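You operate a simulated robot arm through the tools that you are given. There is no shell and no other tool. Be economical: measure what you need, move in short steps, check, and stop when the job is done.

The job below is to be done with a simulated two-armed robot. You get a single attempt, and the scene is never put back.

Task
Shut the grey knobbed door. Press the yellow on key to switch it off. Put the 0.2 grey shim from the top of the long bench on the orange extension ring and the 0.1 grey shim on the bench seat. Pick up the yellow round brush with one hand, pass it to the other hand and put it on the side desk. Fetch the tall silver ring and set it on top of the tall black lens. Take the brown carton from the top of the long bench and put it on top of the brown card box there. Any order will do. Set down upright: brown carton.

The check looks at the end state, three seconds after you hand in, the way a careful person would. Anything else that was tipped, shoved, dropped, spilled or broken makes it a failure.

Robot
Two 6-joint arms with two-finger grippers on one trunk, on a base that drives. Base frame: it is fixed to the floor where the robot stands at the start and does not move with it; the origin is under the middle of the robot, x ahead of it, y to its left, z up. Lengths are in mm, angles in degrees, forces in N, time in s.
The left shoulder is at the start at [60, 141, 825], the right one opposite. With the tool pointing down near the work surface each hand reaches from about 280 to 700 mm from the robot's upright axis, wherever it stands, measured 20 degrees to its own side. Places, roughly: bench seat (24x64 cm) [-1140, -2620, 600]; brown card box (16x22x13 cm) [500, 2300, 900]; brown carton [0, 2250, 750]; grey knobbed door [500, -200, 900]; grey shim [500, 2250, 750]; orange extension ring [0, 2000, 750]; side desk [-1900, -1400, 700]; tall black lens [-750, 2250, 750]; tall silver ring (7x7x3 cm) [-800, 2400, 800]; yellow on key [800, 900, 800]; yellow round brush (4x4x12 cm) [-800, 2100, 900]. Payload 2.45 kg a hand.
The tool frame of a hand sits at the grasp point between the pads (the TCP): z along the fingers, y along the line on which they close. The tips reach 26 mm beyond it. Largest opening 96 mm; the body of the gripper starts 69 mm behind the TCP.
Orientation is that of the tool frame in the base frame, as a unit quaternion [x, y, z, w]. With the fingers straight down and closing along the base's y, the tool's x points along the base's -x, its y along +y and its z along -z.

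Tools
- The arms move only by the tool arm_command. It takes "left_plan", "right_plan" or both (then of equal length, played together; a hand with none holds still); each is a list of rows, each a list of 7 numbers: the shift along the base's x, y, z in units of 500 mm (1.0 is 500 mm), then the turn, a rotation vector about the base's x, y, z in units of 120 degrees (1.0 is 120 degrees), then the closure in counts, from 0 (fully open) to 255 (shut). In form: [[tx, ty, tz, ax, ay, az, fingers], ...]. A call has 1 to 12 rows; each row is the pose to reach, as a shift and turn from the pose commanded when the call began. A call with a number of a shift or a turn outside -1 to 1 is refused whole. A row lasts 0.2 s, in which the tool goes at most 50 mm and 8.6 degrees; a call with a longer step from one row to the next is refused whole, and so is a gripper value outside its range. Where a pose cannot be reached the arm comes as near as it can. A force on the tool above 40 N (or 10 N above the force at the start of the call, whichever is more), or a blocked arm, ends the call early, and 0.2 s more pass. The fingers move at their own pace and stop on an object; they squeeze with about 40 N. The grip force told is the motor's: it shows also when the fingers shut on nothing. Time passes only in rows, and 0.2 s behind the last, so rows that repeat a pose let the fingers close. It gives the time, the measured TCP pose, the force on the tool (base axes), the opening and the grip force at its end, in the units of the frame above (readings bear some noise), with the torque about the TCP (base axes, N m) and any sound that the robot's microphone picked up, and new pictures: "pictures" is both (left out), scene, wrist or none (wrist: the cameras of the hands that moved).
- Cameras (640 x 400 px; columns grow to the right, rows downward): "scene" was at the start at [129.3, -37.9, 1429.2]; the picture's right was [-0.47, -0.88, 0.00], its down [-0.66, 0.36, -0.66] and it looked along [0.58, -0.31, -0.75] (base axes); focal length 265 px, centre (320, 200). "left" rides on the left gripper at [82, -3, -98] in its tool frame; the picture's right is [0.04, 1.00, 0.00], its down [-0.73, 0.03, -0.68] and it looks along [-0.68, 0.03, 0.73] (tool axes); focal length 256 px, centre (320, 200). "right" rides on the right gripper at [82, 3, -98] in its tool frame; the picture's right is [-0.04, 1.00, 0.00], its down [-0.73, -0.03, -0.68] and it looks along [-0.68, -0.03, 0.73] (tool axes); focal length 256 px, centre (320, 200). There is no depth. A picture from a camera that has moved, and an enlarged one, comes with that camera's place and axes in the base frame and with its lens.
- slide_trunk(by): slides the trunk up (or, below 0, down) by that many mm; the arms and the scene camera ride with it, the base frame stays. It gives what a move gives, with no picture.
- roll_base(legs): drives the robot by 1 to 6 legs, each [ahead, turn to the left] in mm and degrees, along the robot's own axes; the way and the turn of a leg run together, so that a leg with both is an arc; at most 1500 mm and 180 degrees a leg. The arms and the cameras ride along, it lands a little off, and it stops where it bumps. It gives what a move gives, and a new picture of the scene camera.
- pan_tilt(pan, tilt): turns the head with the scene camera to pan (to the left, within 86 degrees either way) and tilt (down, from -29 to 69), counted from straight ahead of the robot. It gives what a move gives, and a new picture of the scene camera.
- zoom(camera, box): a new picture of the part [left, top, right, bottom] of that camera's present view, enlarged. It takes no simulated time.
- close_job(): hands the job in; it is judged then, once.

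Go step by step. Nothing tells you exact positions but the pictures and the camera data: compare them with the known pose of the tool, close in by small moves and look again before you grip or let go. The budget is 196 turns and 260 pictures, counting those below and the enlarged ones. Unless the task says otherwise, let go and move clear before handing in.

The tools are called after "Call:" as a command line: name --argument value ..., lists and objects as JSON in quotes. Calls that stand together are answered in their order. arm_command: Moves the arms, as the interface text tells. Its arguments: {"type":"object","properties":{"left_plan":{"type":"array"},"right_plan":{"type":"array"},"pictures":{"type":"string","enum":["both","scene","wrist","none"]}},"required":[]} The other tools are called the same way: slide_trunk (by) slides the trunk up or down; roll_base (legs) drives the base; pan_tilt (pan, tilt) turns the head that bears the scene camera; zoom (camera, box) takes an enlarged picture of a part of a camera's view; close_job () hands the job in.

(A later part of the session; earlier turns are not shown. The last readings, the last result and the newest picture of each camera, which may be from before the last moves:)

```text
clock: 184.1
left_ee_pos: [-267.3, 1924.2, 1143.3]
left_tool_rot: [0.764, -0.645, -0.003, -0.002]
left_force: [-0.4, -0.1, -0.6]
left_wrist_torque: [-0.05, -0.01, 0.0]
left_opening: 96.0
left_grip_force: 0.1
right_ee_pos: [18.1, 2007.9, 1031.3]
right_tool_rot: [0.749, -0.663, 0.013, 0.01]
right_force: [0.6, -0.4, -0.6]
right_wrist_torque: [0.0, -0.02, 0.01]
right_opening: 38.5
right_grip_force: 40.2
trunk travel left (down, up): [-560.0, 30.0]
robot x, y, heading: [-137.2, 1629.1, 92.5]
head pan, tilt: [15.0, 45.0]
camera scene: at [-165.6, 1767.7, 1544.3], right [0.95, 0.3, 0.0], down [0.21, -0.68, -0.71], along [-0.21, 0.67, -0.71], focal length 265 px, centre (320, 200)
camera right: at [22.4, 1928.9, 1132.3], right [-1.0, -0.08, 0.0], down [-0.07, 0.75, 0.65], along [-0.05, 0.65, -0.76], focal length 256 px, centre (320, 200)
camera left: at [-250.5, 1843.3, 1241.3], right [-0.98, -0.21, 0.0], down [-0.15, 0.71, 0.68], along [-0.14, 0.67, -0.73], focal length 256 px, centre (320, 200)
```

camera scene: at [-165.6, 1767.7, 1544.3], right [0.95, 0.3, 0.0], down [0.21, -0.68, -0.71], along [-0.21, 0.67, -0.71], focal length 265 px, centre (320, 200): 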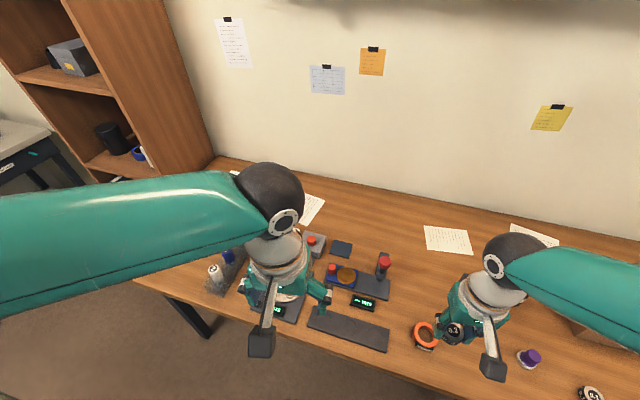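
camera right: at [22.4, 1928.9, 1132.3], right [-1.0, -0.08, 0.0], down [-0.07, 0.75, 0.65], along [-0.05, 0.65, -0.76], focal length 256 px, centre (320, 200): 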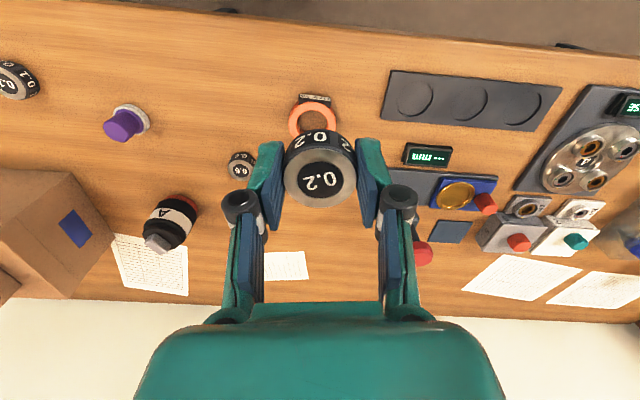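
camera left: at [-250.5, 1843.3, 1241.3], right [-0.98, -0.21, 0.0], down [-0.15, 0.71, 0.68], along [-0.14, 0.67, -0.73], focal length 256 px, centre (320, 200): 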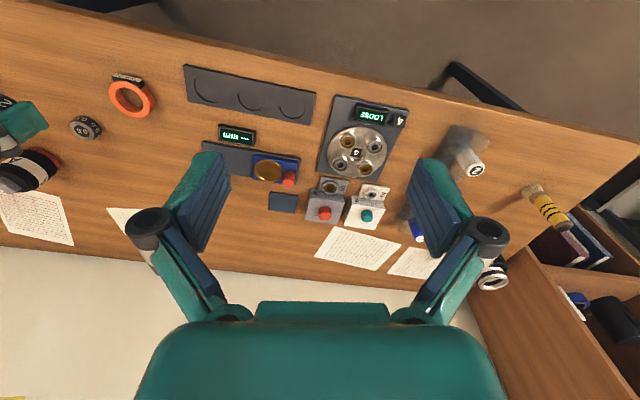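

Zooming on the orange ring to see its shape and exact centre.

Call:
zoom --camera "scene" --box '[385, 300, 485, 370]'

Call:
zoom --camera "left" --box '[90, 60, 190, 130]'

Call:
zoom --camera "right" --box '[260, 80, 380, 220]'

```text
5.71 times, centred on (435, 335) of scene
camera zoom: at [-165.6, 1767.7, 1544.3], right [0.95, 0.3, 0.0], down [0.21, -0.68, -0.71], along [-0.21, 0.67, -0.71], focal length 1515 px, centre (-337, -571)
```

zoom: 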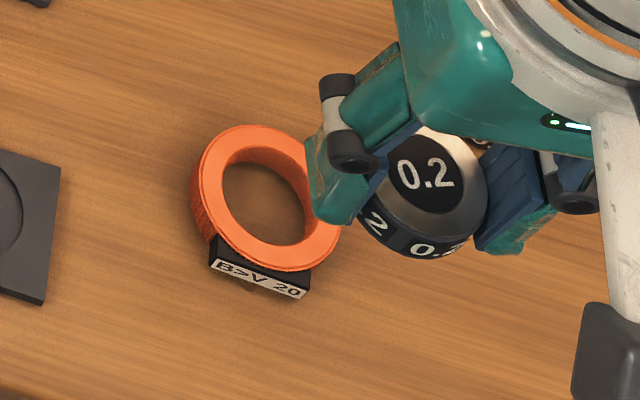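

```text
5.71 times, centred on (140, 95) of left
camera zoom: at [-250.5, 1843.3, 1241.3], right [-0.98, -0.21, 0.0], down [-0.15, 0.71, 0.68], along [-0.14, 0.67, -0.73], focal length 1463 px, centre (1349, 800)
```

zoom: 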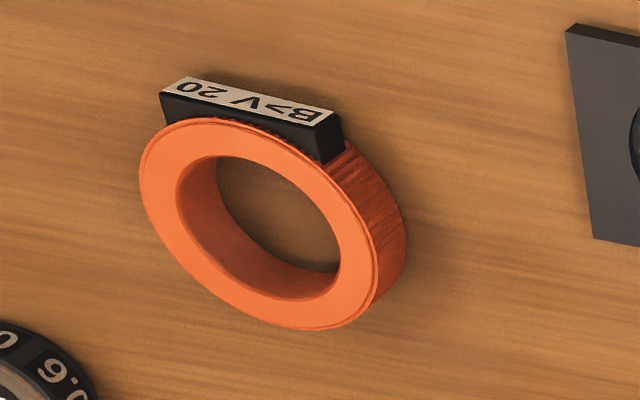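

```text
2.86 times, centred on (320, 150) of right
camera zoom: at [22.4, 1928.9, 1132.3], right [-1.0, -0.08, 0.0], down [-0.07, 0.75, 0.65], along [-0.05, 0.65, -0.76], focal length 731 px, centre (320, 343)
```

zoom: 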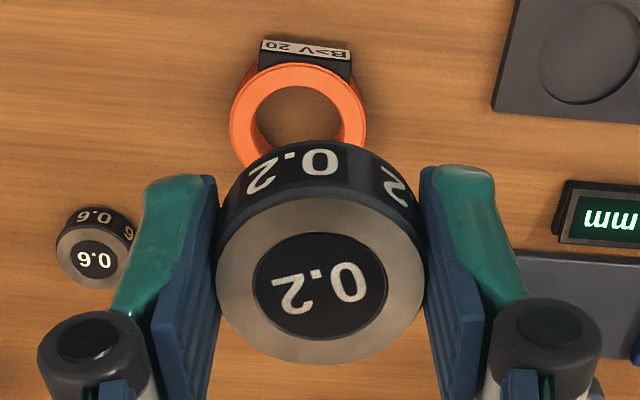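

The ring hole (~42 mm) is slightly larger than the shim (~39 mm), so I'll set the shim flat on the rim, offset ~17 mm from centre so it is stably supported. Moving above.

Call:
arm_command --right_plan '[[0.01, 0.08, 0, 0, 0, 0, 255], [0.01, 0.162, -0.03, 0, 0, 0, 255], [0.01, 0.162, -0.12, 0, 0, 0, 255], [0.01, 0.162, -0.21, 0, 0, 0, 255], [0.01, 0.162, -0.29, 0, 0, 0, 255], [0.01, 0.162, -0.32, 0, 0, 0, 255], [0.01, 0.162, -0.32, 0, 0, 0, 255]]' --pictures "wrist"

Call:
zoom --camera "scene" --box '[385, 290, 485, 360]'

Call:
zoom --camera "left" --box '[60, 60, 180, 150]'

```text
clock: 185.7
left_ee_pos: [-268.3, 1923.3, 1144.6]
left_tool_rot: [0.765, -0.645, -0.004, -0.003]
left_force: [0.4, 0.1, 0.2]
left_wrist_torque: [0.0, 0.02, 0.02]
left_opening: 95.6
left_grip_force: 0.1
right_ee_pos: [23.5, 2089.1, 868.6]
right_tool_rot: [0.749, -0.662, 0.014, 0.01]
right_force: [0.0, 0.0, -0.5]
right_wrist_torque: [-0.02, 0.03, 0.02]
right_opening: 38.1
right_grip_force: 39.5
trunk travel left (down, up): [-560.0, 30.0]
robot x, y, heading: [-138.9, 1627.8, 92.4]
head pan, tilt: [15.0, 45.0]
camera right: at [28.9, 2010.1, 969.5], right [-1.0, -0.08, -0.01], down [-0.07, 0.75, 0.65], along [-0.05, 0.65, -0.76], focal length 256 px, centre (320, 200)
```

right: 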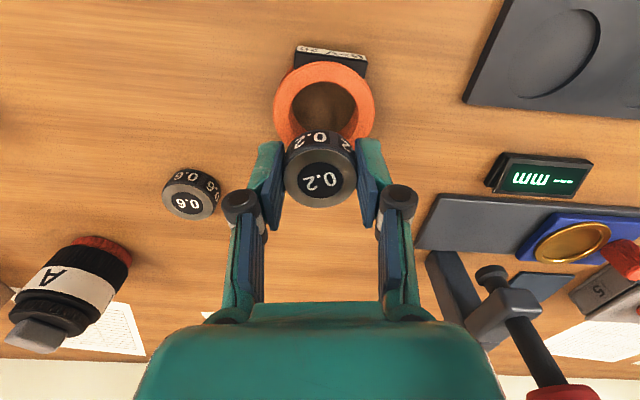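

```text
5.71 times, centred on (435, 325) of scene
camera zoom: at [-166.1, 1766.7, 1544.4], right [0.95, 0.3, 0.0], down [0.21, -0.67, -0.71], along [-0.21, 0.67, -0.71], focal length 1515 px, centre (-337, -514)
```

zoom: 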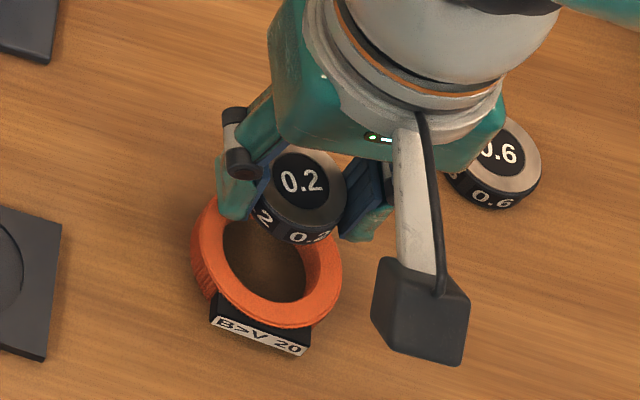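

```text
4.44 times, centred on (120, 105) of left
camera zoom: at [-250.8, 1842.9, 1241.4], right [-0.98, -0.21, 0.0], down [-0.15, 0.71, 0.69], along [-0.14, 0.67, -0.73], focal length 1138 px, centre (1209, 622)
```

zoom: 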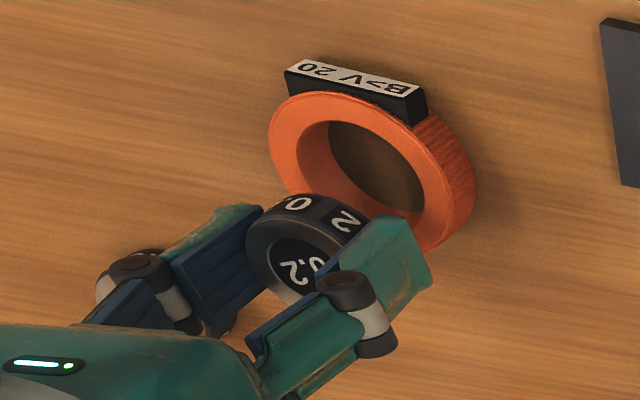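

I'll reduce the offset to ~12 mm and lower to contact.

Call:
arm_command --right_plan '[[-0.002, -0.014, -0.02, 0, 0, 0, 255], [-0.002, -0.014, -0.034, 0, 0, 0, 255], [-0.002, -0.014, -0.04, 0, 0, 0, 255], [-0.002, -0.014, -0.046, 0, 0, 0, 255], [-0.002, -0.014, -0.046, 0, 0, 0, 255]]' --pictures "none"

```text
clock: 186.9
left_ee_pos: [-269.5, 1923.8, 1143.9]
left_tool_rot: [0.765, -0.644, -0.003, -0.003]
left_force: [1.1, 0.4, -0.3]
left_wrist_torque: [0.0, 0.0, -0.02]
left_opening: 96.3
left_grip_force: 0.0
right_ee_pos: [21.1, 2082.0, 847.8]
right_tool_rot: [0.75, -0.662, 0.014, 0.01]
right_force: [0.2, -0.1, -0.6]
right_wrist_torque: [0.0, 0.01, -0.01]
right_opening: 38.3
right_grip_force: 39.9
trunk travel left (down, up): [-560.0, 30.0]
robot x, y, heading: [-138.5, 1628.0, 92.6]
head pan, tilt: [15.0, 45.0]
```

Call:
arm_command --right_plan '[[0, 0, -0.006, 0, 0, 0, 255], [0, 0, -0.012, 0, 0, 0, 255], [0, 0, -0.018, 0, 0, 0, 255], [0, 0, -0.018, 0, 0, 0, 255]]' --pictures "none"

Call:
zoom --camera "left" --box '[60, 60, 180, 150]'

```text
clock: 187.6
left_ee_pos: [-270.1, 1920.0, 1144.8]
left_tool_rot: [0.764, -0.645, -0.004, -0.005]
left_force: [-0.3, 0.3, -0.3]
left_wrist_torque: [0.02, -0.01, 0.05]
left_opening: 95.9
left_grip_force: 0.0
right_ee_pos: [21.0, 2081.5, 844.4]
right_tool_rot: [0.749, -0.662, 0.011, 0.005]
right_force: [-1.8, -9.5, 24.9]
right_wrist_torque: [-0.24, 0.22, 0.04]
right_opening: 38.7
right_grip_force: 40.4
trunk travel left (down, up): [-560.0, 30.0]
robot x, y, heading: [-134.8, 1626.9, 92.5]
head pan, tilt: [15.0, 45.0]
stopped in row 3 (right hand): the force on the tool passed its limit at 50 N (the readings are from after the stop); the commanded pose is now the measured one
```

```text
4.44 times, centred on (120, 105) of left
camera zoom: at [-251.4, 1840.5, 1242.5], right [-0.98, -0.21, 0.0], down [-0.15, 0.71, 0.69], along [-0.14, 0.67, -0.73], focal length 1138 px, centre (1209, 622)
```

zoom: 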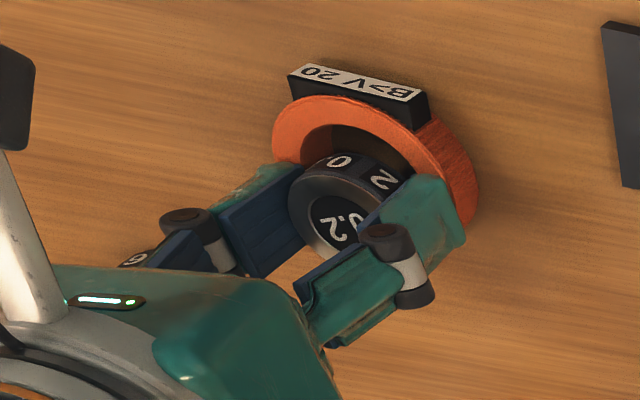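

Contact at z=844. Releasing gently and lifting.

Call:
arm_command --right_plan '[[0, 0, 0.002, 0, 0, 0, 255], [0, 0, 0.002, 0, 0, 0, 130], [0, 0, 0.002, 0, 0, 0, 100], [0, 0, 0.002, 0, 0, 0, 60], [0, 0, 0.002, 0, 0, 0, 60], [0, 0, 0.03, 0, 0, 0, 60], [0, 0, 0.1, 0, 0, 0, 60], [0, 0, 0.19, 0, 0, 0, 60], [0, -0.06, 0.25, 0, 0, 0, 0]]' --pictures "wrist"

Call:
zoom --camera "left" --box '[60, 60, 180, 150]'

Call:
zoom --camera "right" --box '[250, 70, 390, 190]'

```text
clock: 189.6
left_ee_pos: [-267.3, 1921.3, 1146.0]
left_tool_rot: [0.764, -0.645, -0.003, -0.004]
left_force: [0.0, 0.4, -0.9]
left_wrist_torque: [0.01, -0.02, -0.04]
left_opening: 96.1
left_grip_force: 0.0
right_ee_pos: [22.7, 2051.0, 969.6]
right_tool_rot: [0.749, -0.662, 0.011, 0.005]
right_force: [-0.1, 0.4, 1.0]
right_wrist_torque: [0.02, -0.05, -0.01]
right_opening: 95.9
right_grip_force: 0.1
trunk travel left (down, up): [-560.0, 30.0]
robot x, y, heading: [-136.6, 1626.9, 92.4]
head pan, tilt: [15.0, 45.0]
camera right: at [28.0, 1972.3, 1069.4], right [-1.0, -0.08, -0.01], down [-0.07, 0.75, 0.66], along [-0.05, 0.66, -0.75], focal length 256 px, centre (320, 200)
```

right: 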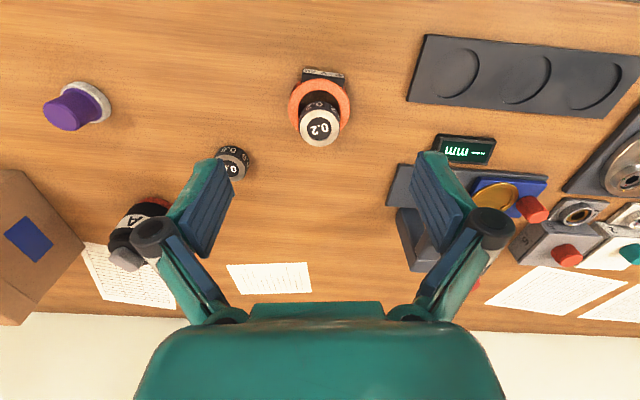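

```text
4.44 times, centred on (120, 105) of left
camera zoom: at [-250.8, 1840.9, 1242.2], right [-0.98, -0.21, 0.0], down [-0.15, 0.71, 0.69], along [-0.14, 0.67, -0.73], focal length 1138 px, centre (1209, 622)
```

zoom: 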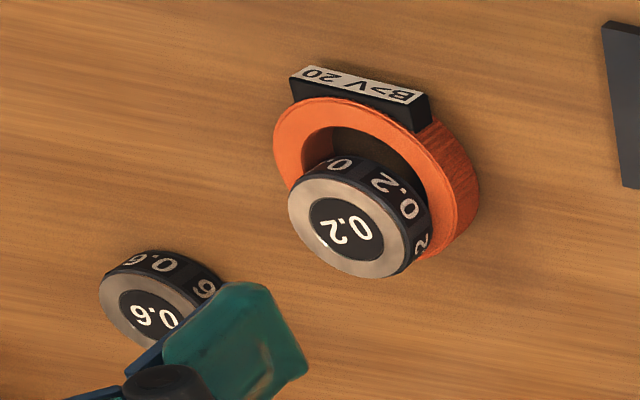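

```text
3.33 times, centred on (320, 130) of right
camera zoom: at [28.0, 1972.3, 1069.4], right [-1.0, -0.08, -0.01], down [-0.07, 0.75, 0.66], along [-0.05, 0.66, -0.75], focal length 853 px, centre (320, 433)
```

zoom: 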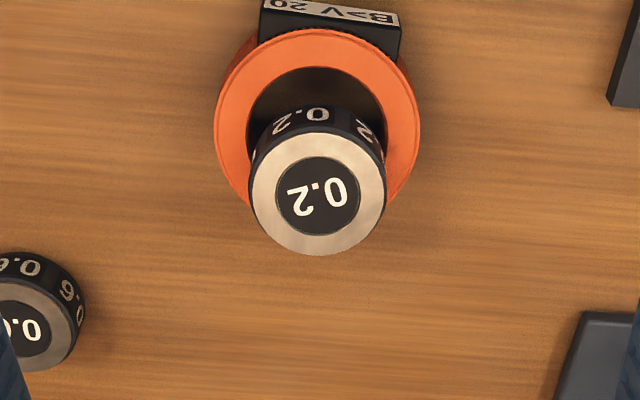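

Call:
zoom --camera "scene" --box '[385, 290, 485, 360]'

```text
5.71 times, centred on (435, 325) of scene
camera zoom: at [-166.2, 1764.3, 1544.6], right [0.95, 0.3, 0.0], down [0.21, -0.67, -0.71], along [-0.21, 0.68, -0.71], focal length 1515 px, centre (-337, -514)
```

zoom: 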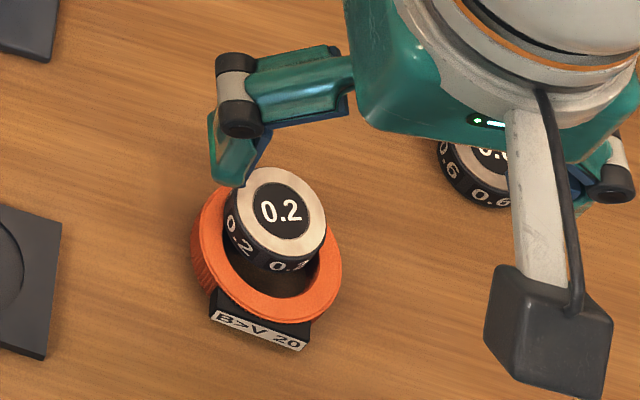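

Shim 0.2 is flat on the ring. Now to the brush: raise the right hand and drive left.

Call:
arm_command --right_plan '[[0.02, -0.06, 0.06, 0, 0, 0, 0], [0.06, -0.12, 0.13, 0, 0, 0, 0], [0.1, -0.16, 0.2, 0, 0, 0, 0], [0.14, -0.18, 0.28, 0, 0, 0, 0], [0.14, -0.18, 0.34, 0, 0, 0, 0]]' --pictures "none"

Call:
roll_base --legs '[[-200, 0], [0, 34], [0, 34]]'

Call:
roll_base --legs '[[600, 0]]'

```text
refused: row 2 steps farther than a row can; nothing moved
```

```text
clock: 194.9
left_ee_pos: [-456.2, 1420.3, 1144.4]
left_tool_rot: [0.994, -0.105, -0.004, -0.001]
left_force: [0.1, 0.0, -0.3]
left_wrist_torque: [0.02, 0.0, 0.01]
left_opening: 96.0
left_grip_force: 0.1
right_ee_pos: [-469.3, 1737.7, 967.4]
right_tool_rot: [0.991, -0.13, 0.013, 0.0]
right_force: [-0.2, 0.2, -0.1]
right_wrist_torque: [0.02, 0.0, 0.01]
right_opening: 95.9
right_grip_force: 0.1
trunk travel left (down, up): [-560.0, 30.0]
robot x, y, heading: [-119.5, 1467.0, 160.6]
head pan, tilt: [15.0, 45.0]
camera scene: at [-259.3, 1494.6, 1544.3], right [0.08, 1.0, 0.0], down [0.71, -0.05, -0.71], along [-0.7, 0.05, -0.71], focal length 265 px, centre (320, 200)
```

scene: 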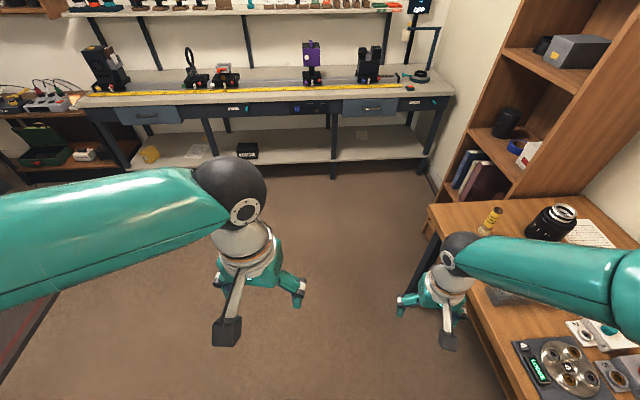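

```text
clock: 198.3
left_ee_pos: [-1021.8, 1622.5, 1143.8]
left_tool_rot: [0.994, -0.106, -0.004, 0.0]
left_force: [-1.0, 0.1, 0.3]
left_wrist_torque: [0.02, -0.03, 0.05]
left_opening: 96.3
left_grip_force: 0.1
right_ee_pos: [-1034.2, 1940.9, 968.4]
right_tool_rot: [0.991, -0.13, 0.013, -0.001]
right_force: [0.3, -0.4, 0.7]
right_wrist_torque: [-0.01, -0.04, 0.01]
right_opening: 95.8
right_grip_force: 0.1
trunk travel left (down, up): [-560.0, 30.0]
robot x, y, heading: [-686.4, 1664.6, 160.6]
head pan, tilt: [15.0, 45.0]
camera scene: at [-825.5, 1695.3, 1544.3], right [0.08, 1.0, 0.0], down [0.71, -0.06, -0.71], along [-0.7, 0.06, -0.71], focal length 265 px, centre (320, 200)
```

scene: 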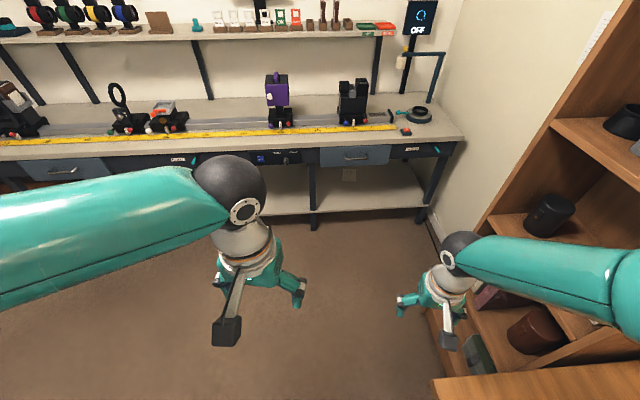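

Raising the right hand before turning back to face the bench.

Call:
arm_command --right_plan '[[0, 0, 0.09, 0, 0, 0, 0], [0, 0, 0.18, 0, 0, 0, 0], [0, 0, 0.27, 0, 0, 0, 0], [0, 0, 0.34, 0, 0, 0, 0]]' --pictures "none"

Call:
roll_base --legs '[[-60, 0], [0, -35]]'

Call:
roll_base --legs '[[0, -35]]'

```text
clock: 199.3
left_ee_pos: [-1022.1, 1620.6, 1145.5]
left_tool_rot: [0.994, -0.106, -0.005, 0.0]
left_force: [0.1, 0.4, -0.2]
left_wrist_torque: [0.04, 0.01, -0.03]
left_opening: 96.0
left_grip_force: 0.1
right_ee_pos: [-1033.7, 1938.9, 1139.7]
right_tool_rot: [0.991, -0.13, 0.013, -0.001]
right_force: [0.1, -0.2, 0.8]
right_wrist_torque: [0.01, -0.01, 0.04]
right_opening: 96.1
right_grip_force: 0.3
trunk travel left (down, up): [-560.0, 30.0]
robot x, y, heading: [-683.9, 1664.4, 160.6]
head pan, tilt: [15.0, 45.0]
```

```text
clock: 202.2
left_ee_pos: [-931.9, 1801.6, 1145.0]
left_tool_rot: [0.916, -0.4, -0.005, -0.003]
left_force: [0.3, 0.4, -0.3]
left_wrist_torque: [-0.04, 0.02, 0.0]
left_opening: 96.0
left_grip_force: 0.0
right_ee_pos: [-760.9, 2070.0, 1139.0]
right_tool_rot: [0.907, -0.421, 0.012, 0.004]
right_force: [0.9, -0.5, 0.2]
right_wrist_torque: [-0.02, 0.0, 0.01]
right_opening: 95.9
right_grip_force: 0.1
trunk travel left (down, up): [-560.0, 30.0]
robot x, y, heading: [-646.6, 1635.4, 125.4]
head pan, tilt: [15.0, 45.0]
camera scene: at [-743.6, 1739.8, 1544.4], right [0.64, 0.77, 0.0], down [0.55, -0.45, -0.71], along [-0.55, 0.45, -0.71], focal length 265 px, centre (320, 200)
```

scene: 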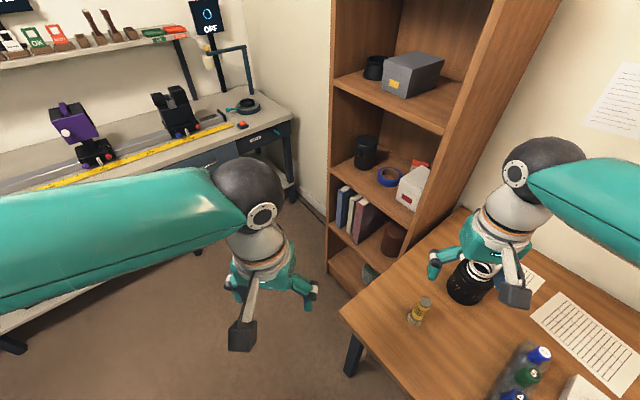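

```text
clock: 204.4
left_ee_pos: [-786.2, 1935.9, 1145.8]
left_tool_rot: [0.755, -0.655, -0.003, -0.003]
left_force: [-0.4, 0.7, 0.3]
left_wrist_torque: [0.0, 0.0, 0.01]
left_opening: 96.0
left_grip_force: 0.0
right_ee_pos: [-492.6, 2059.7, 1138.6]
right_tool_rot: [0.739, -0.673, 0.011, 0.007]
right_force: [0.6, 0.2, 1.6]
right_wrist_torque: [0.0, 0.03, -0.01]
right_opening: 96.1
right_grip_force: 0.0
trunk travel left (down, up): [-560.0, 30.0]
robot x, y, heading: [-662.5, 1638.1, 91.0]
head pan, tilt: [15.0, 45.0]
camera scene: at [-687.5, 1777.8, 1544.4], right [0.96, 0.27, 0.0], down [0.19, -0.68, -0.71], along [-0.19, 0.68, -0.71], focal length 265 px, centre (320, 200)
```

scene: 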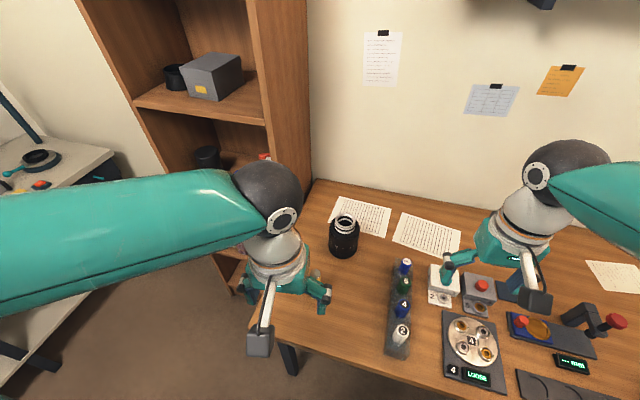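

Positioned. Let me view the brush with the left wrist camera.

Call:
zoom --camera "left" --box '[0, 0, 640, 400]'

Call:
pan_tilt --pan 35 --tilt 50

```text
1.00 times, centred on (320, 200) of left (not enlarged: the box is as wide or as high as the picture)
camera zoom: at [-771.5, 1856.0, 1243.4], right [-0.98, -0.18, 0.0], down [-0.13, 0.72, 0.69], along [-0.12, 0.67, -0.73], focal length 256 px, centre (320, 200)
```

zoom: 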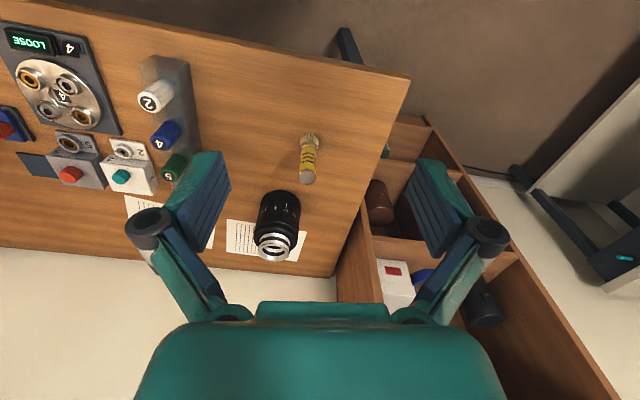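

```text
clock: 205.2
left_ee_pos: [-788.1, 1935.1, 1146.2]
left_tool_rot: [0.755, -0.656, -0.002, -0.003]
left_force: [-0.8, -0.6, 0.5]
left_wrist_torque: [0.0, 0.0, -0.01]
left_opening: 95.9
left_grip_force: 0.0
right_ee_pos: [-493.3, 2058.8, 1140.2]
right_tool_rot: [0.74, -0.673, 0.011, 0.006]
right_force: [-0.3, 0.7, 0.2]
right_wrist_torque: [-0.01, 0.02, 0.0]
right_opening: 95.9
right_grip_force: 0.0
trunk travel left (down, up): [-560.0, 30.0]
robot x, y, heading: [-664.5, 1639.9, 90.9]
head pan, tilt: [35.0, 50.0]
camera scene: at [-711.6, 1761.7, 1537.5], right [0.81, 0.59, 0.0], down [0.45, -0.62, -0.64], along [-0.38, 0.52, -0.77], focal length 265 px, centre (320, 200)
```

scene: 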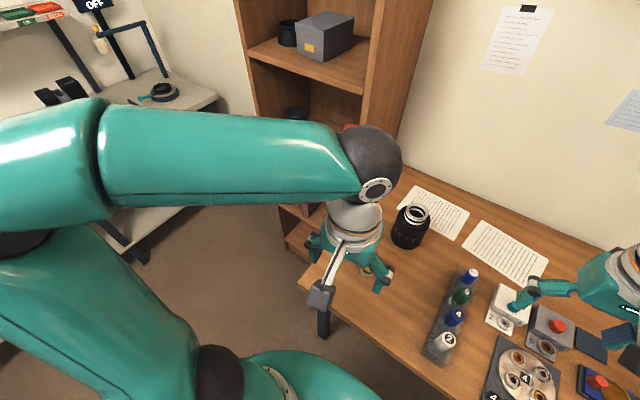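

Brush is at about [-798,2107]. Tilting the left hand 45° and lining up behind it.

Call:
arm_command --left_plan '[[0.002, 0.03, -0.07, 0.0613, 0.01125, 0, 0], [0.004, 0.06, -0.14, 0.1225, 0.0225, 0, 0], [0.006, 0.09, -0.22, 0.18375, 0.03375, 0, 0], [0.008, 0.12, -0.3, 0.245, 0.045, 0, 0], [0.01, 0.15, -0.37, 0.30625, 0.05625, 0, 0], [0.01, 0.18, -0.44, 0.3675, 0.0675, 0, 0], [0.01, 0.18, -0.44, 0.3675, 0.0675, 0, 0]]' --pictures "both"

```text
clock: 206.8
left_ee_pos: [-758.2, 2063.3, 926.3]
left_tool_rot: [0.697, -0.605, -0.301, -0.241]
left_force: [0.1, -0.8, 0.9]
left_wrist_torque: [0.01, 0.04, -0.02]
left_opening: 96.2
left_grip_force: 0.1
left hand out of reach, approached as far as the arm can: row 4, 5, 6, 7
right_ee_pos: [-493.6, 2057.7, 1141.1]
right_tool_rot: [0.74, -0.673, 0.011, 0.006]
right_force: [-0.3, -0.3, -0.6]
right_wrist_torque: [0.04, -0.01, -0.04]
right_opening: 96.0
right_grip_force: 0.1
trunk travel left (down, up): [-560.0, 30.0]
robot x, y, heading: [-663.8, 1637.2, 91.1]
head pan, tilt: [35.0, 50.0]
camera scene: at [-711.1, 1760.4, 1537.6], right [0.81, 0.59, 0.0], down [0.45, -0.62, -0.64], along [-0.38, 0.52, -0.77], focal length 265 px, centre (320, 200)
camera left: at [-735.9, 1937.0, 938.5], right [-0.98, -0.18, 0.0], down [-0.01, 0.03, 1.0], along [-0.18, 0.98, -0.03], focal length 256 px, centre (320, 200)
```

scene: 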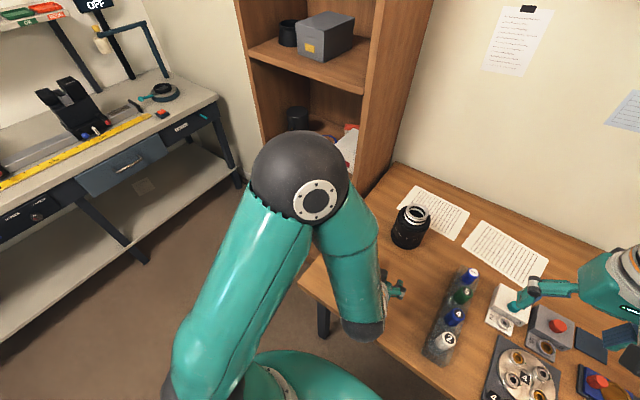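
left: 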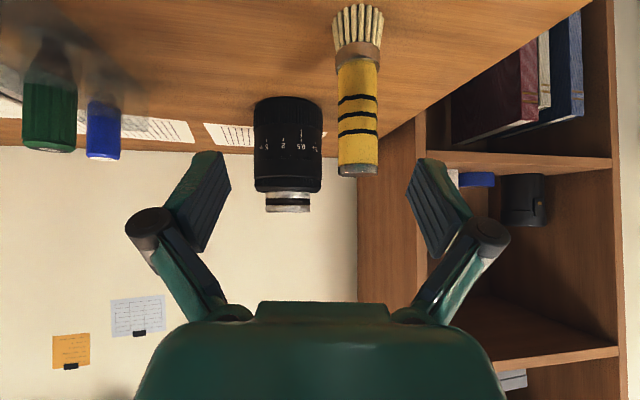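

Too close for this tilt; backing the base up 100 mm.

Call:
roll_base --legs '[[-110, 0]]'

Call:
arm_command --left_plan '[[-0.02, 0.05, 0.02, 0, 0, 0, 0], [-0.04, 0.1, 0.02, 0, 0, 0, 0], [-0.04, 0.12, 0, 0, 0, 0, 0], [-0.04, 0.12, 0, 0, 0, 0, 0]]' --pictures "wrist"

```text
clock: 208.0
left_ee_pos: [-756.5, 1954.2, 927.2]
left_tool_rot: [0.696, -0.605, -0.302, -0.241]
left_force: [0.2, -0.1, 0.1]
left_wrist_torque: [0.05, 0.01, -0.02]
left_opening: 96.2
left_grip_force: 0.1
right_ee_pos: [-490.8, 1949.7, 1141.3]
right_tool_rot: [0.739, -0.674, 0.01, 0.006]
right_force: [-0.4, -0.1, 0.4]
right_wrist_torque: [0.1, 0.02, 0.01]
right_opening: 96.0
right_grip_force: 0.1
trunk travel left (down, up): [-560.0, 30.0]
robot x, y, heading: [-665.8, 1534.8, 91.0]
head pan, tilt: [35.0, 50.0]
camera scene: at [-708.9, 1651.8, 1537.7], right [0.81, 0.59, 0.0], down [0.45, -0.62, -0.64], along [-0.38, 0.52, -0.77], focal length 265 px, centre (320, 200)
```

scene: 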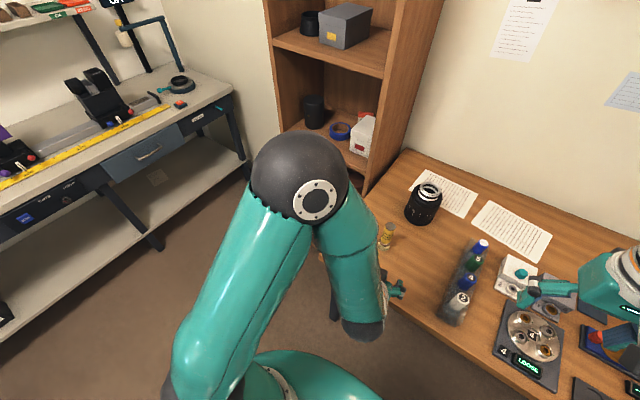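

```text
clock: 209.0
left_ee_pos: [-778.5, 2016.0, 926.2]
left_tool_rot: [0.697, -0.604, -0.302, -0.241]
left_force: [-0.5, -0.5, 0.3]
left_wrist_torque: [-0.03, 0.0, 0.0]
left_opening: 95.9
left_grip_force: 0.1
right_ee_pos: [-491.0, 1950.9, 1139.6]
right_tool_rot: [0.739, -0.674, 0.011, 0.007]
right_force: [0.1, 0.1, 0.6]
right_wrist_torque: [0.02, -0.02, 0.02]
right_opening: 96.2
right_grip_force: 0.0
trunk travel left (down, up): [-560.0, 30.0]
robot x, y, heading: [-667.1, 1526.3, 91.1]
head pan, tilt: [35.0, 50.0]
camera left: at [-754.9, 1889.9, 937.6], right [-0.98, -0.18, 0.0], down [-0.01, 0.03, 1.0], along [-0.18, 0.98, -0.03], focal length 256 px, centre (320, 200)
```

left: 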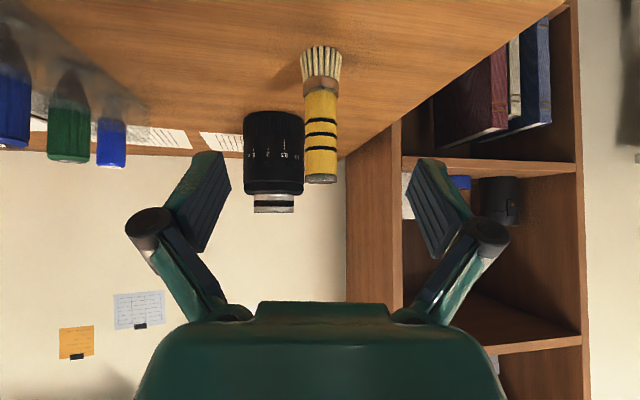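

Lined up; moving in along the finger axis and gripping the brush low.

Call:
arm_command --left_plan '[[-0.01, 0.05, -0.05, 0, 0, 0, 0], [-0.02, 0.1, -0.1, 0, 0, 0, 0], [-0.028, 0.15, -0.14, 0, 0, 0, 0], [-0.034, 0.18, -0.17, 0, 0, 0, 0], [-0.034, 0.18, -0.17, 0, 0, 0, 0]]' --pictures "wrist"

```text
clock: 210.2
left_ee_pos: [-796.0, 2105.9, 843.4]
left_tool_rot: [0.696, -0.605, -0.302, -0.241]
left_force: [0.9, 0.3, 0.2]
left_wrist_torque: [-0.01, -0.02, 0.01]
left_opening: 96.2
left_grip_force: 0.0
right_ee_pos: [-490.9, 1951.7, 1139.3]
right_tool_rot: [0.74, -0.673, 0.01, 0.006]
right_force: [-0.2, -0.9, -0.2]
right_wrist_torque: [0.0, -0.03, -0.02]
right_opening: 95.9
right_grip_force: 0.1
trunk travel left (down, up): [-560.0, 30.0]
robot x, y, heading: [-660.8, 1529.9, 90.8]
head pan, tilt: [35.0, 50.0]
camera left: at [-771.2, 1980.9, 854.2], right [-0.98, -0.18, 0.0], down [-0.01, 0.03, 1.0], along [-0.18, 0.98, -0.03], focal length 256 px, centre (320, 200)
```

left: 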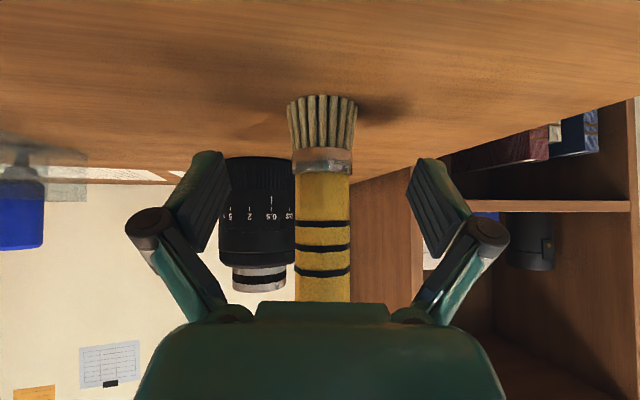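

Call:
arm_command --left_plan '[[0, 0, 0, 0, 0, 0, 255], [0, 0, 0, 0, 0, 0, 255], [0, 0, 0, 0, 0, 0, 255], [0, 0, 0, 0, 0, 0, 255], [0, 0, 0.03, 0, 0, 0, 255], [0, 0, 0.1, 0, 0, 0, 255], [0, 0, 0.19, 0, 0, 0, 255], [0, 0, 0.28, 0, 0, 0, 255], [0, -0.04, 0.36, 0, 0, 0, 255]]' --pictures "both"

```text
clock: 212.2
left_ee_pos: [-795.5, 2083.3, 1025.5]
left_tool_rot: [0.696, -0.605, -0.301, -0.241]
left_force: [0.0, -0.6, -0.3]
left_wrist_torque: [-0.02, 0.01, -0.02]
left_opening: 32.8
left_grip_force: 39.9
right_ee_pos: [-491.1, 1949.8, 1140.2]
right_tool_rot: [0.739, -0.673, 0.012, 0.007]
right_force: [-0.5, -1.1, -0.4]
right_wrist_torque: [0.01, 0.02, -0.03]
right_opening: 96.2
right_grip_force: 0.1
trunk travel left (down, up): [-560.0, 30.0]
robot x, y, heading: [-663.7, 1529.2, 91.1]
head pan, tilt: [35.0, 50.0]
camera scene: at [-709.1, 1652.0, 1537.6], right [0.81, 0.59, 0.0], down [0.45, -0.62, -0.64], along [-0.38, 0.52, -0.77], focal length 265 px, centre (320, 200)
camera left: at [-772.7, 1959.8, 1037.2], right [-0.98, -0.18, 0.0], down [-0.01, 0.03, 1.0], along [-0.18, 0.98, -0.03], focal length 256 px, centre (320, 200)
```

scene: 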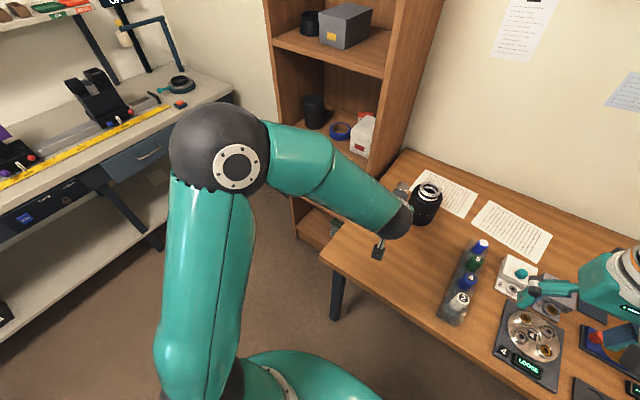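
left: 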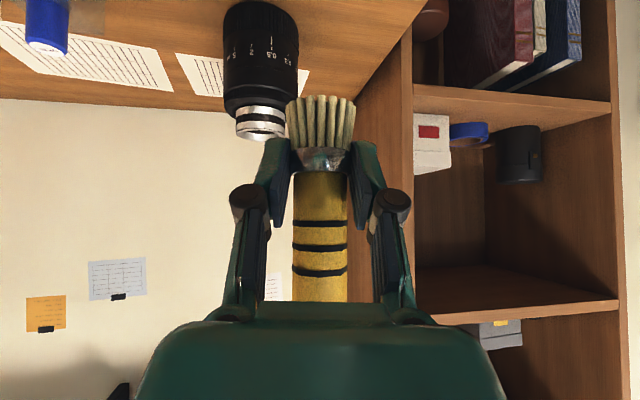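

Brush held by the left hand (32.8 mm). Moving it to the centre and bringing the right hand above for the handover.

Call:
arm_command --left_plan '[[0.07, -0.015, 0, 0, 0, 0, 255], [0.14, -0.03, 0, 0, 0, 0, 255], [0.21, -0.046, 0, 0, 0, 0, 255], [0.21, -0.046, 0, 0, 0, 0, 255], [0.21, -0.046, 0, 0, 0, 0, 255], [0.21, -0.046, 0, 0, 0, 0, 255], [0.21, -0.046, 0, 0, 0, 0, 255], [0.21, -0.046, 0, 0, 0, 0, 255]]' --right_plan '[[0, 0, 0.06, 0, 0, 0.06, 0], [0, 0, 0.12, 0, 0, 0.12, 0], [-0.06, 0.03, 0.14, 0, 0, 0.18, 0], [-0.12, 0.07, 0.14, 0, 0, 0.24, 0], [-0.18, 0.11, 0.14, 0, 0, 0.3, 0], [-0.24, 0.15, 0.14, 0, 0, 0.36, 0], [-0.26, 0.17, 0.14, 0, 0, 0.375, 0], [-0.26, 0.17, 0.14, 0, 0, 0.375, 0]]' --pictures "both"

```text
clock: 214.0
left_ee_pos: [-690.1, 2061.4, 1022.5]
left_tool_rot: [0.697, -0.605, -0.3, -0.24]
left_force: [0.2, 0.2, 0.2]
left_wrist_torque: [0.0, -0.03, -0.01]
left_opening: 32.6
left_grip_force: 40.2
right_ee_pos: [-620.1, 2035.5, 1211.1]
right_tool_rot: [0.941, -0.338, 0.013, 0.002]
right_force: [0.7, 1.2, 0.2]
right_wrist_torque: [0.02, -0.04, 0.0]
right_opening: 96.0
right_grip_force: 0.1
trunk travel left (down, up): [-560.0, 30.0]
robot x, y, heading: [-663.6, 1529.0, 91.1]
head pan, tilt: [35.0, 50.0]
camera scene: at [-709.0, 1654.0, 1537.5], right [0.81, 0.59, 0.0], down [0.45, -0.62, -0.64], along [-0.38, 0.52, -0.77], focal length 265 px, centre (320, 200)
camera right: at [-561.7, 1981.6, 1310.6], right [-0.67, -0.74, -0.01], down [-0.56, 0.5, 0.66], along [-0.49, 0.44, -0.75], focal length 256 px, centre (320, 200)
camera left: at [-666.7, 1936.2, 1033.9], right [-0.98, -0.18, 0.0], down [-0.01, 0.03, 1.0], along [-0.18, 0.98, -0.03], focal length 256 px, centre (320, 200)
```

scene: 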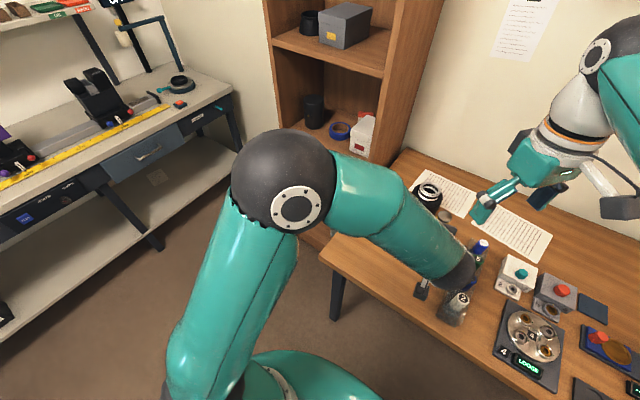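
right: 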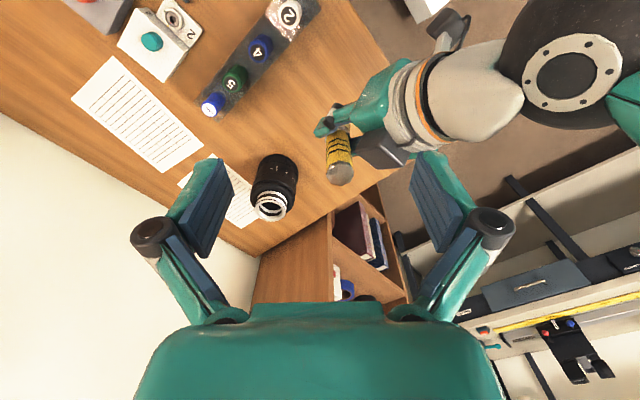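
left: 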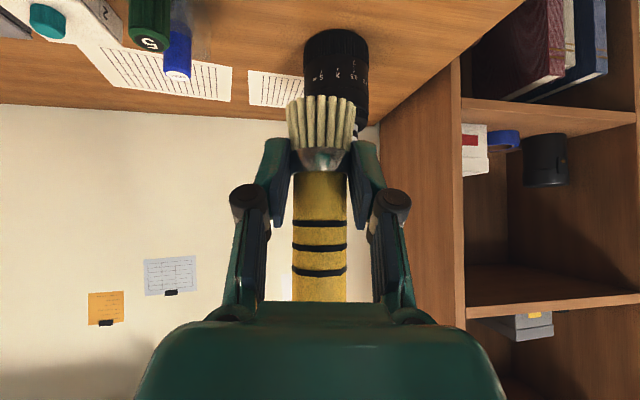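

The left palm would obstruct that yaw. Instead I'll bring the right hand in leaning back 30° (from the far side), closing along x. First undo the yaw.

Call:
arm_command --right_plan '[[0, 0.04, 0.02, 0, 0, -0.065, 0], [-0.02, 0.09, 0.04, 0, 0, -0.13, 0], [-0.05, 0.13, 0.04, 0, 0, -0.195, 0], [-0.08, 0.16, 0.04, 0, 0, -0.26, 0], [-0.11, 0.18, 0.04, 0, 0, -0.325, 0], [-0.136, 0.18, 0.04, 0, 0, -0.385, 0]]' --pictures "none"

Call:
arm_command --right_plan '[[0, 0, 0, -0.0625, 0, 0, 0], [0, 0, 0, -0.125, 0, 0, 0], [0, 0, 0, -0.1875, 0, 0, 0], [0, 0, 0, -0.25, 0, 0, 0], [0, 0, 0, -0.25, 0, 0, 0]]' --pictures "both"

```text
clock: 215.4
left_ee_pos: [-690.9, 2060.9, 1022.9]
left_tool_rot: [0.698, -0.605, -0.301, -0.24]
left_force: [0.3, 1.1, -1.4]
left_wrist_torque: [-0.03, -0.05, -0.02]
left_opening: 32.8
left_grip_force: 39.6
right_ee_pos: [-667.7, 2074.9, 1197.0]
right_tool_rot: [0.733, -0.68, 0.011, 0.005]
right_force: [-1.2, 0.7, -0.1]
right_wrist_torque: [-0.04, 0.04, 0.0]
right_opening: 96.2
right_grip_force: 0.1
right hand out of reach, approached as far as the arm can: row 2, 3, 4, 5, 6
trunk travel left (down, up): [-560.0, 30.0]
robot x, y, heading: [-662.6, 1531.1, 91.1]
head pan, tilt: [35.0, 50.0]
```

```text
clock: 216.6
left_ee_pos: [-688.2, 2056.5, 1018.3]
left_tool_rot: [0.696, -0.61, -0.297, -0.237]
left_force: [-0.3, -2.0, -2.4]
left_wrist_torque: [0.31, -0.1, -0.01]
left_opening: 32.4
left_grip_force: 40.2
right_ee_pos: [-649.5, 1994.4, 1129.2]
right_tool_rot: [0.705, -0.659, 0.175, 0.194]
right_force: [0.6, 1.7, 1.9]
right_wrist_torque: [0.01, 0.08, -0.06]
right_opening: 96.8
right_grip_force: 0.1
right hand out of reach, approached as far as the arm can: row 1, 2, 3, 4, 5
trunk travel left (down, up): [-560.0, 30.0]
robot x, y, heading: [-662.3, 1528.5, 90.8]
head pan, tilt: [35.0, 50.0]
stopped in row 5 (left hand): the force on the tool passed its limit at 45 N (the readings are from after the stop); the commanded pose is now the measured one
camera scene: at [-708.9, 1653.5, 1537.5], right [0.81, 0.59, 0.0], down [0.45, -0.62, -0.64], along [-0.38, 0.52, -0.77], focal length 265 px, centre (320, 200)
camera right: at [-647.1, 1974.3, 1254.4], right [-1.0, -0.02, 0.02], down [-0.02, 0.98, 0.22], along [-0.03, 0.22, -0.98], focal length 256 px, centre (320, 200)
```

scene: 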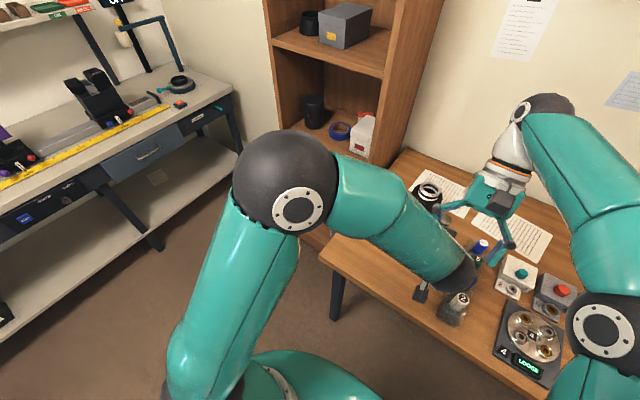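
right: 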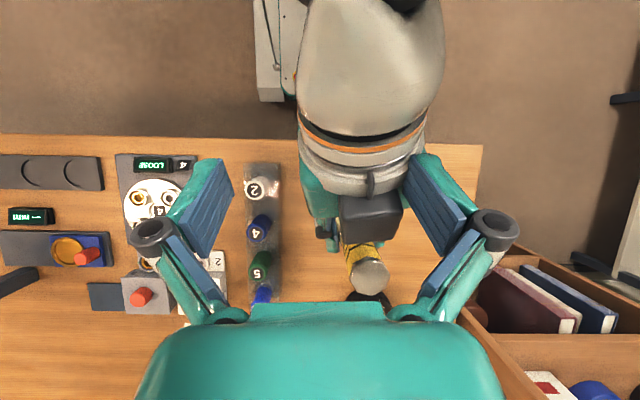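

The right hand was out of reach high up and brushed the left one. Backing the right hand off, then lowering the handover point.

Call:
arm_command --right_plan '[[0, 0, 0.04, 0, 0, 0, 0], [0, 0, 0.1, 0, 0, 0, 0], [0, 0, 0.16, 0, 0, 0, 0], [0.06, 0, 0.18, 0, 0, 0, 0], [0.12, 0, 0.18, 0, 0, 0, 0]]' --pictures "none"

Call:
arm_command --left_plan '[[0, -0.01, -0.04, 0, 0, 0, 255], [0.01, -0.03, -0.1, 0, 0, 0, 255], [0.014, -0.05, -0.16, 0, 0, 0, 255], [0.014, -0.05, -0.176, 0, 0, 0, 255]]' --pictures "both"

```text
clock: 217.5
left_ee_pos: [-680.9, 2055.1, 1018.5]
left_tool_rot: [0.692, -0.615, -0.295, -0.239]
left_force: [0.1, -0.4, -0.2]
left_wrist_torque: [-0.04, -0.01, -0.04]
left_opening: 32.6
left_grip_force: 39.5
right_ee_pos: [-636.3, 1962.4, 1171.5]
right_tool_rot: [0.706, -0.661, 0.164, 0.197]
right_force: [-0.4, 1.8, 2.6]
right_wrist_torque: [-0.05, 0.1, -0.08]
right_opening: 95.9
right_grip_force: 0.0
right hand out of reach, approached as far as the arm can: row 1, 2, 3, 4
trunk travel left (down, up): [-560.0, 30.0]
robot x, y, heading: [-661.6, 1533.0, 91.1]
head pan, tilt: [35.0, 50.0]
stopped in row 4 (right hand): the force on the tool passed its limit at 61 N (the readings are from after the stop); the commanded pose is now the measured one
```

```text
clock: 218.5
left_ee_pos: [-674.5, 2030.2, 930.4]
left_tool_rot: [0.692, -0.614, -0.295, -0.238]
left_force: [0.1, 0.7, -0.8]
left_wrist_torque: [-0.02, 0.02, -0.01]
left_opening: 32.8
left_grip_force: 39.8
right_ee_pos: [-636.4, 1963.2, 1170.9]
right_tool_rot: [0.707, -0.66, 0.164, 0.196]
right_force: [0.3, -0.6, -0.4]
right_wrist_torque: [-0.02, -0.01, -0.03]
right_opening: 96.2
right_grip_force: 0.0
trunk travel left (down, up): [-560.0, 30.0]
robot x, y, heading: [-658.8, 1530.2, 90.9]
head pan, tilt: [35.0, 50.0]
camera scene: at [-709.0, 1654.4, 1537.4], right [0.81, 0.59, 0.0], down [0.45, -0.62, -0.64], along [-0.38, 0.52, -0.77], focal length 265 px, centre (320, 200)
camera left: at [-654.0, 1905.3, 943.0], right [-0.99, -0.16, 0.0], down [0.0, 0.05, 1.0], along [-0.16, 0.99, -0.05], focal length 256 px, centre (320, 200)
```

scene: 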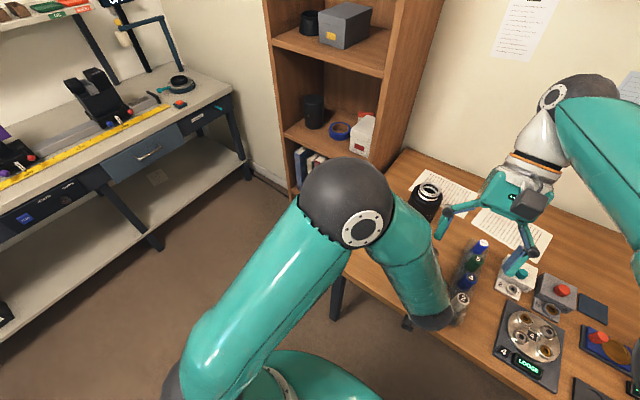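
left: 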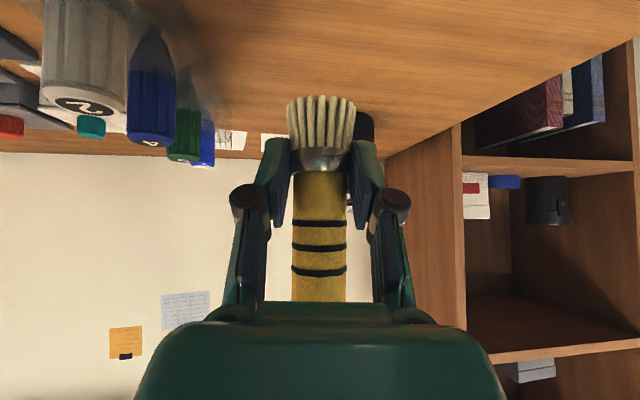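

Now bringing the right hand round via the right side to a pose on the far side of the brush.

Call:
arm_command --right_plan '[[0.08, 0, -0.02, 0, 0, 0, 0], [0.15, 0, -0.06, 0, 0, 0, 0], [0.15, 0.06, -0.13, 0, 0, 0, 0], [0.15, 0.12, -0.2, 0, 0, 0, 0], [0.15, 0.18, -0.27, 0, 0, 0, 0], [0.15, 0.24, -0.32, 0, 0, 0, 0], [0.15, 0.274, -0.338, 0, 0, 0, 0], [0.15, 0.274, -0.338, 0, 0, 0, 0]]' --pictures "both"

```text
clock: 220.3
left_ee_pos: [-674.2, 2030.0, 931.1]
left_tool_rot: [0.692, -0.614, -0.296, -0.238]
left_force: [-0.9, -0.4, -0.5]
left_wrist_torque: [-0.03, 0.02, 0.03]
left_opening: 32.7
left_grip_force: 40.3
right_ee_pos: [-558.3, 2089.2, 997.5]
right_tool_rot: [0.707, -0.66, 0.165, 0.196]
right_force: [0.3, 0.3, -0.6]
right_wrist_torque: [0.0, -0.02, 0.0]
right_opening: 96.1
right_grip_force: 0.0
right hand out of reach, approached as far as the arm can: row 7, 8
trunk travel left (down, up): [-560.0, 30.0]
robot x, y, heading: [-662.2, 1533.5, 90.9]
head pan, tilt: [35.0, 50.0]
camera scene: at [-709.0, 1654.9, 1537.4], right [0.81, 0.59, 0.0], down [0.45, -0.62, -0.64], along [-0.38, 0.52, -0.77], focal length 265 px, centre (320, 200)
camera right: at [-553.7, 2066.5, 1123.3], right [-1.0, -0.02, 0.04], down [-0.01, 0.97, 0.23], along [-0.04, 0.23, -0.97], focal length 256 px, centre (320, 200)
```

scene: 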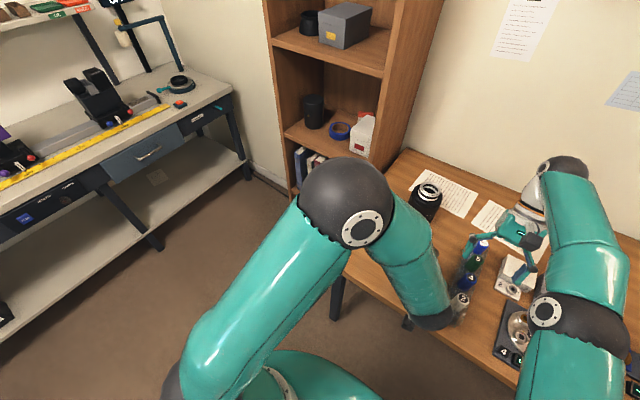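
right: 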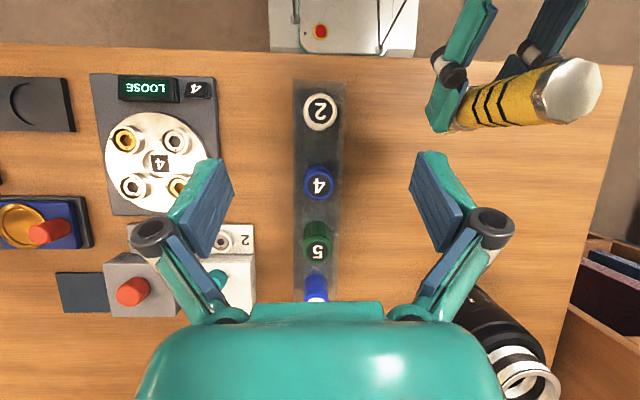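

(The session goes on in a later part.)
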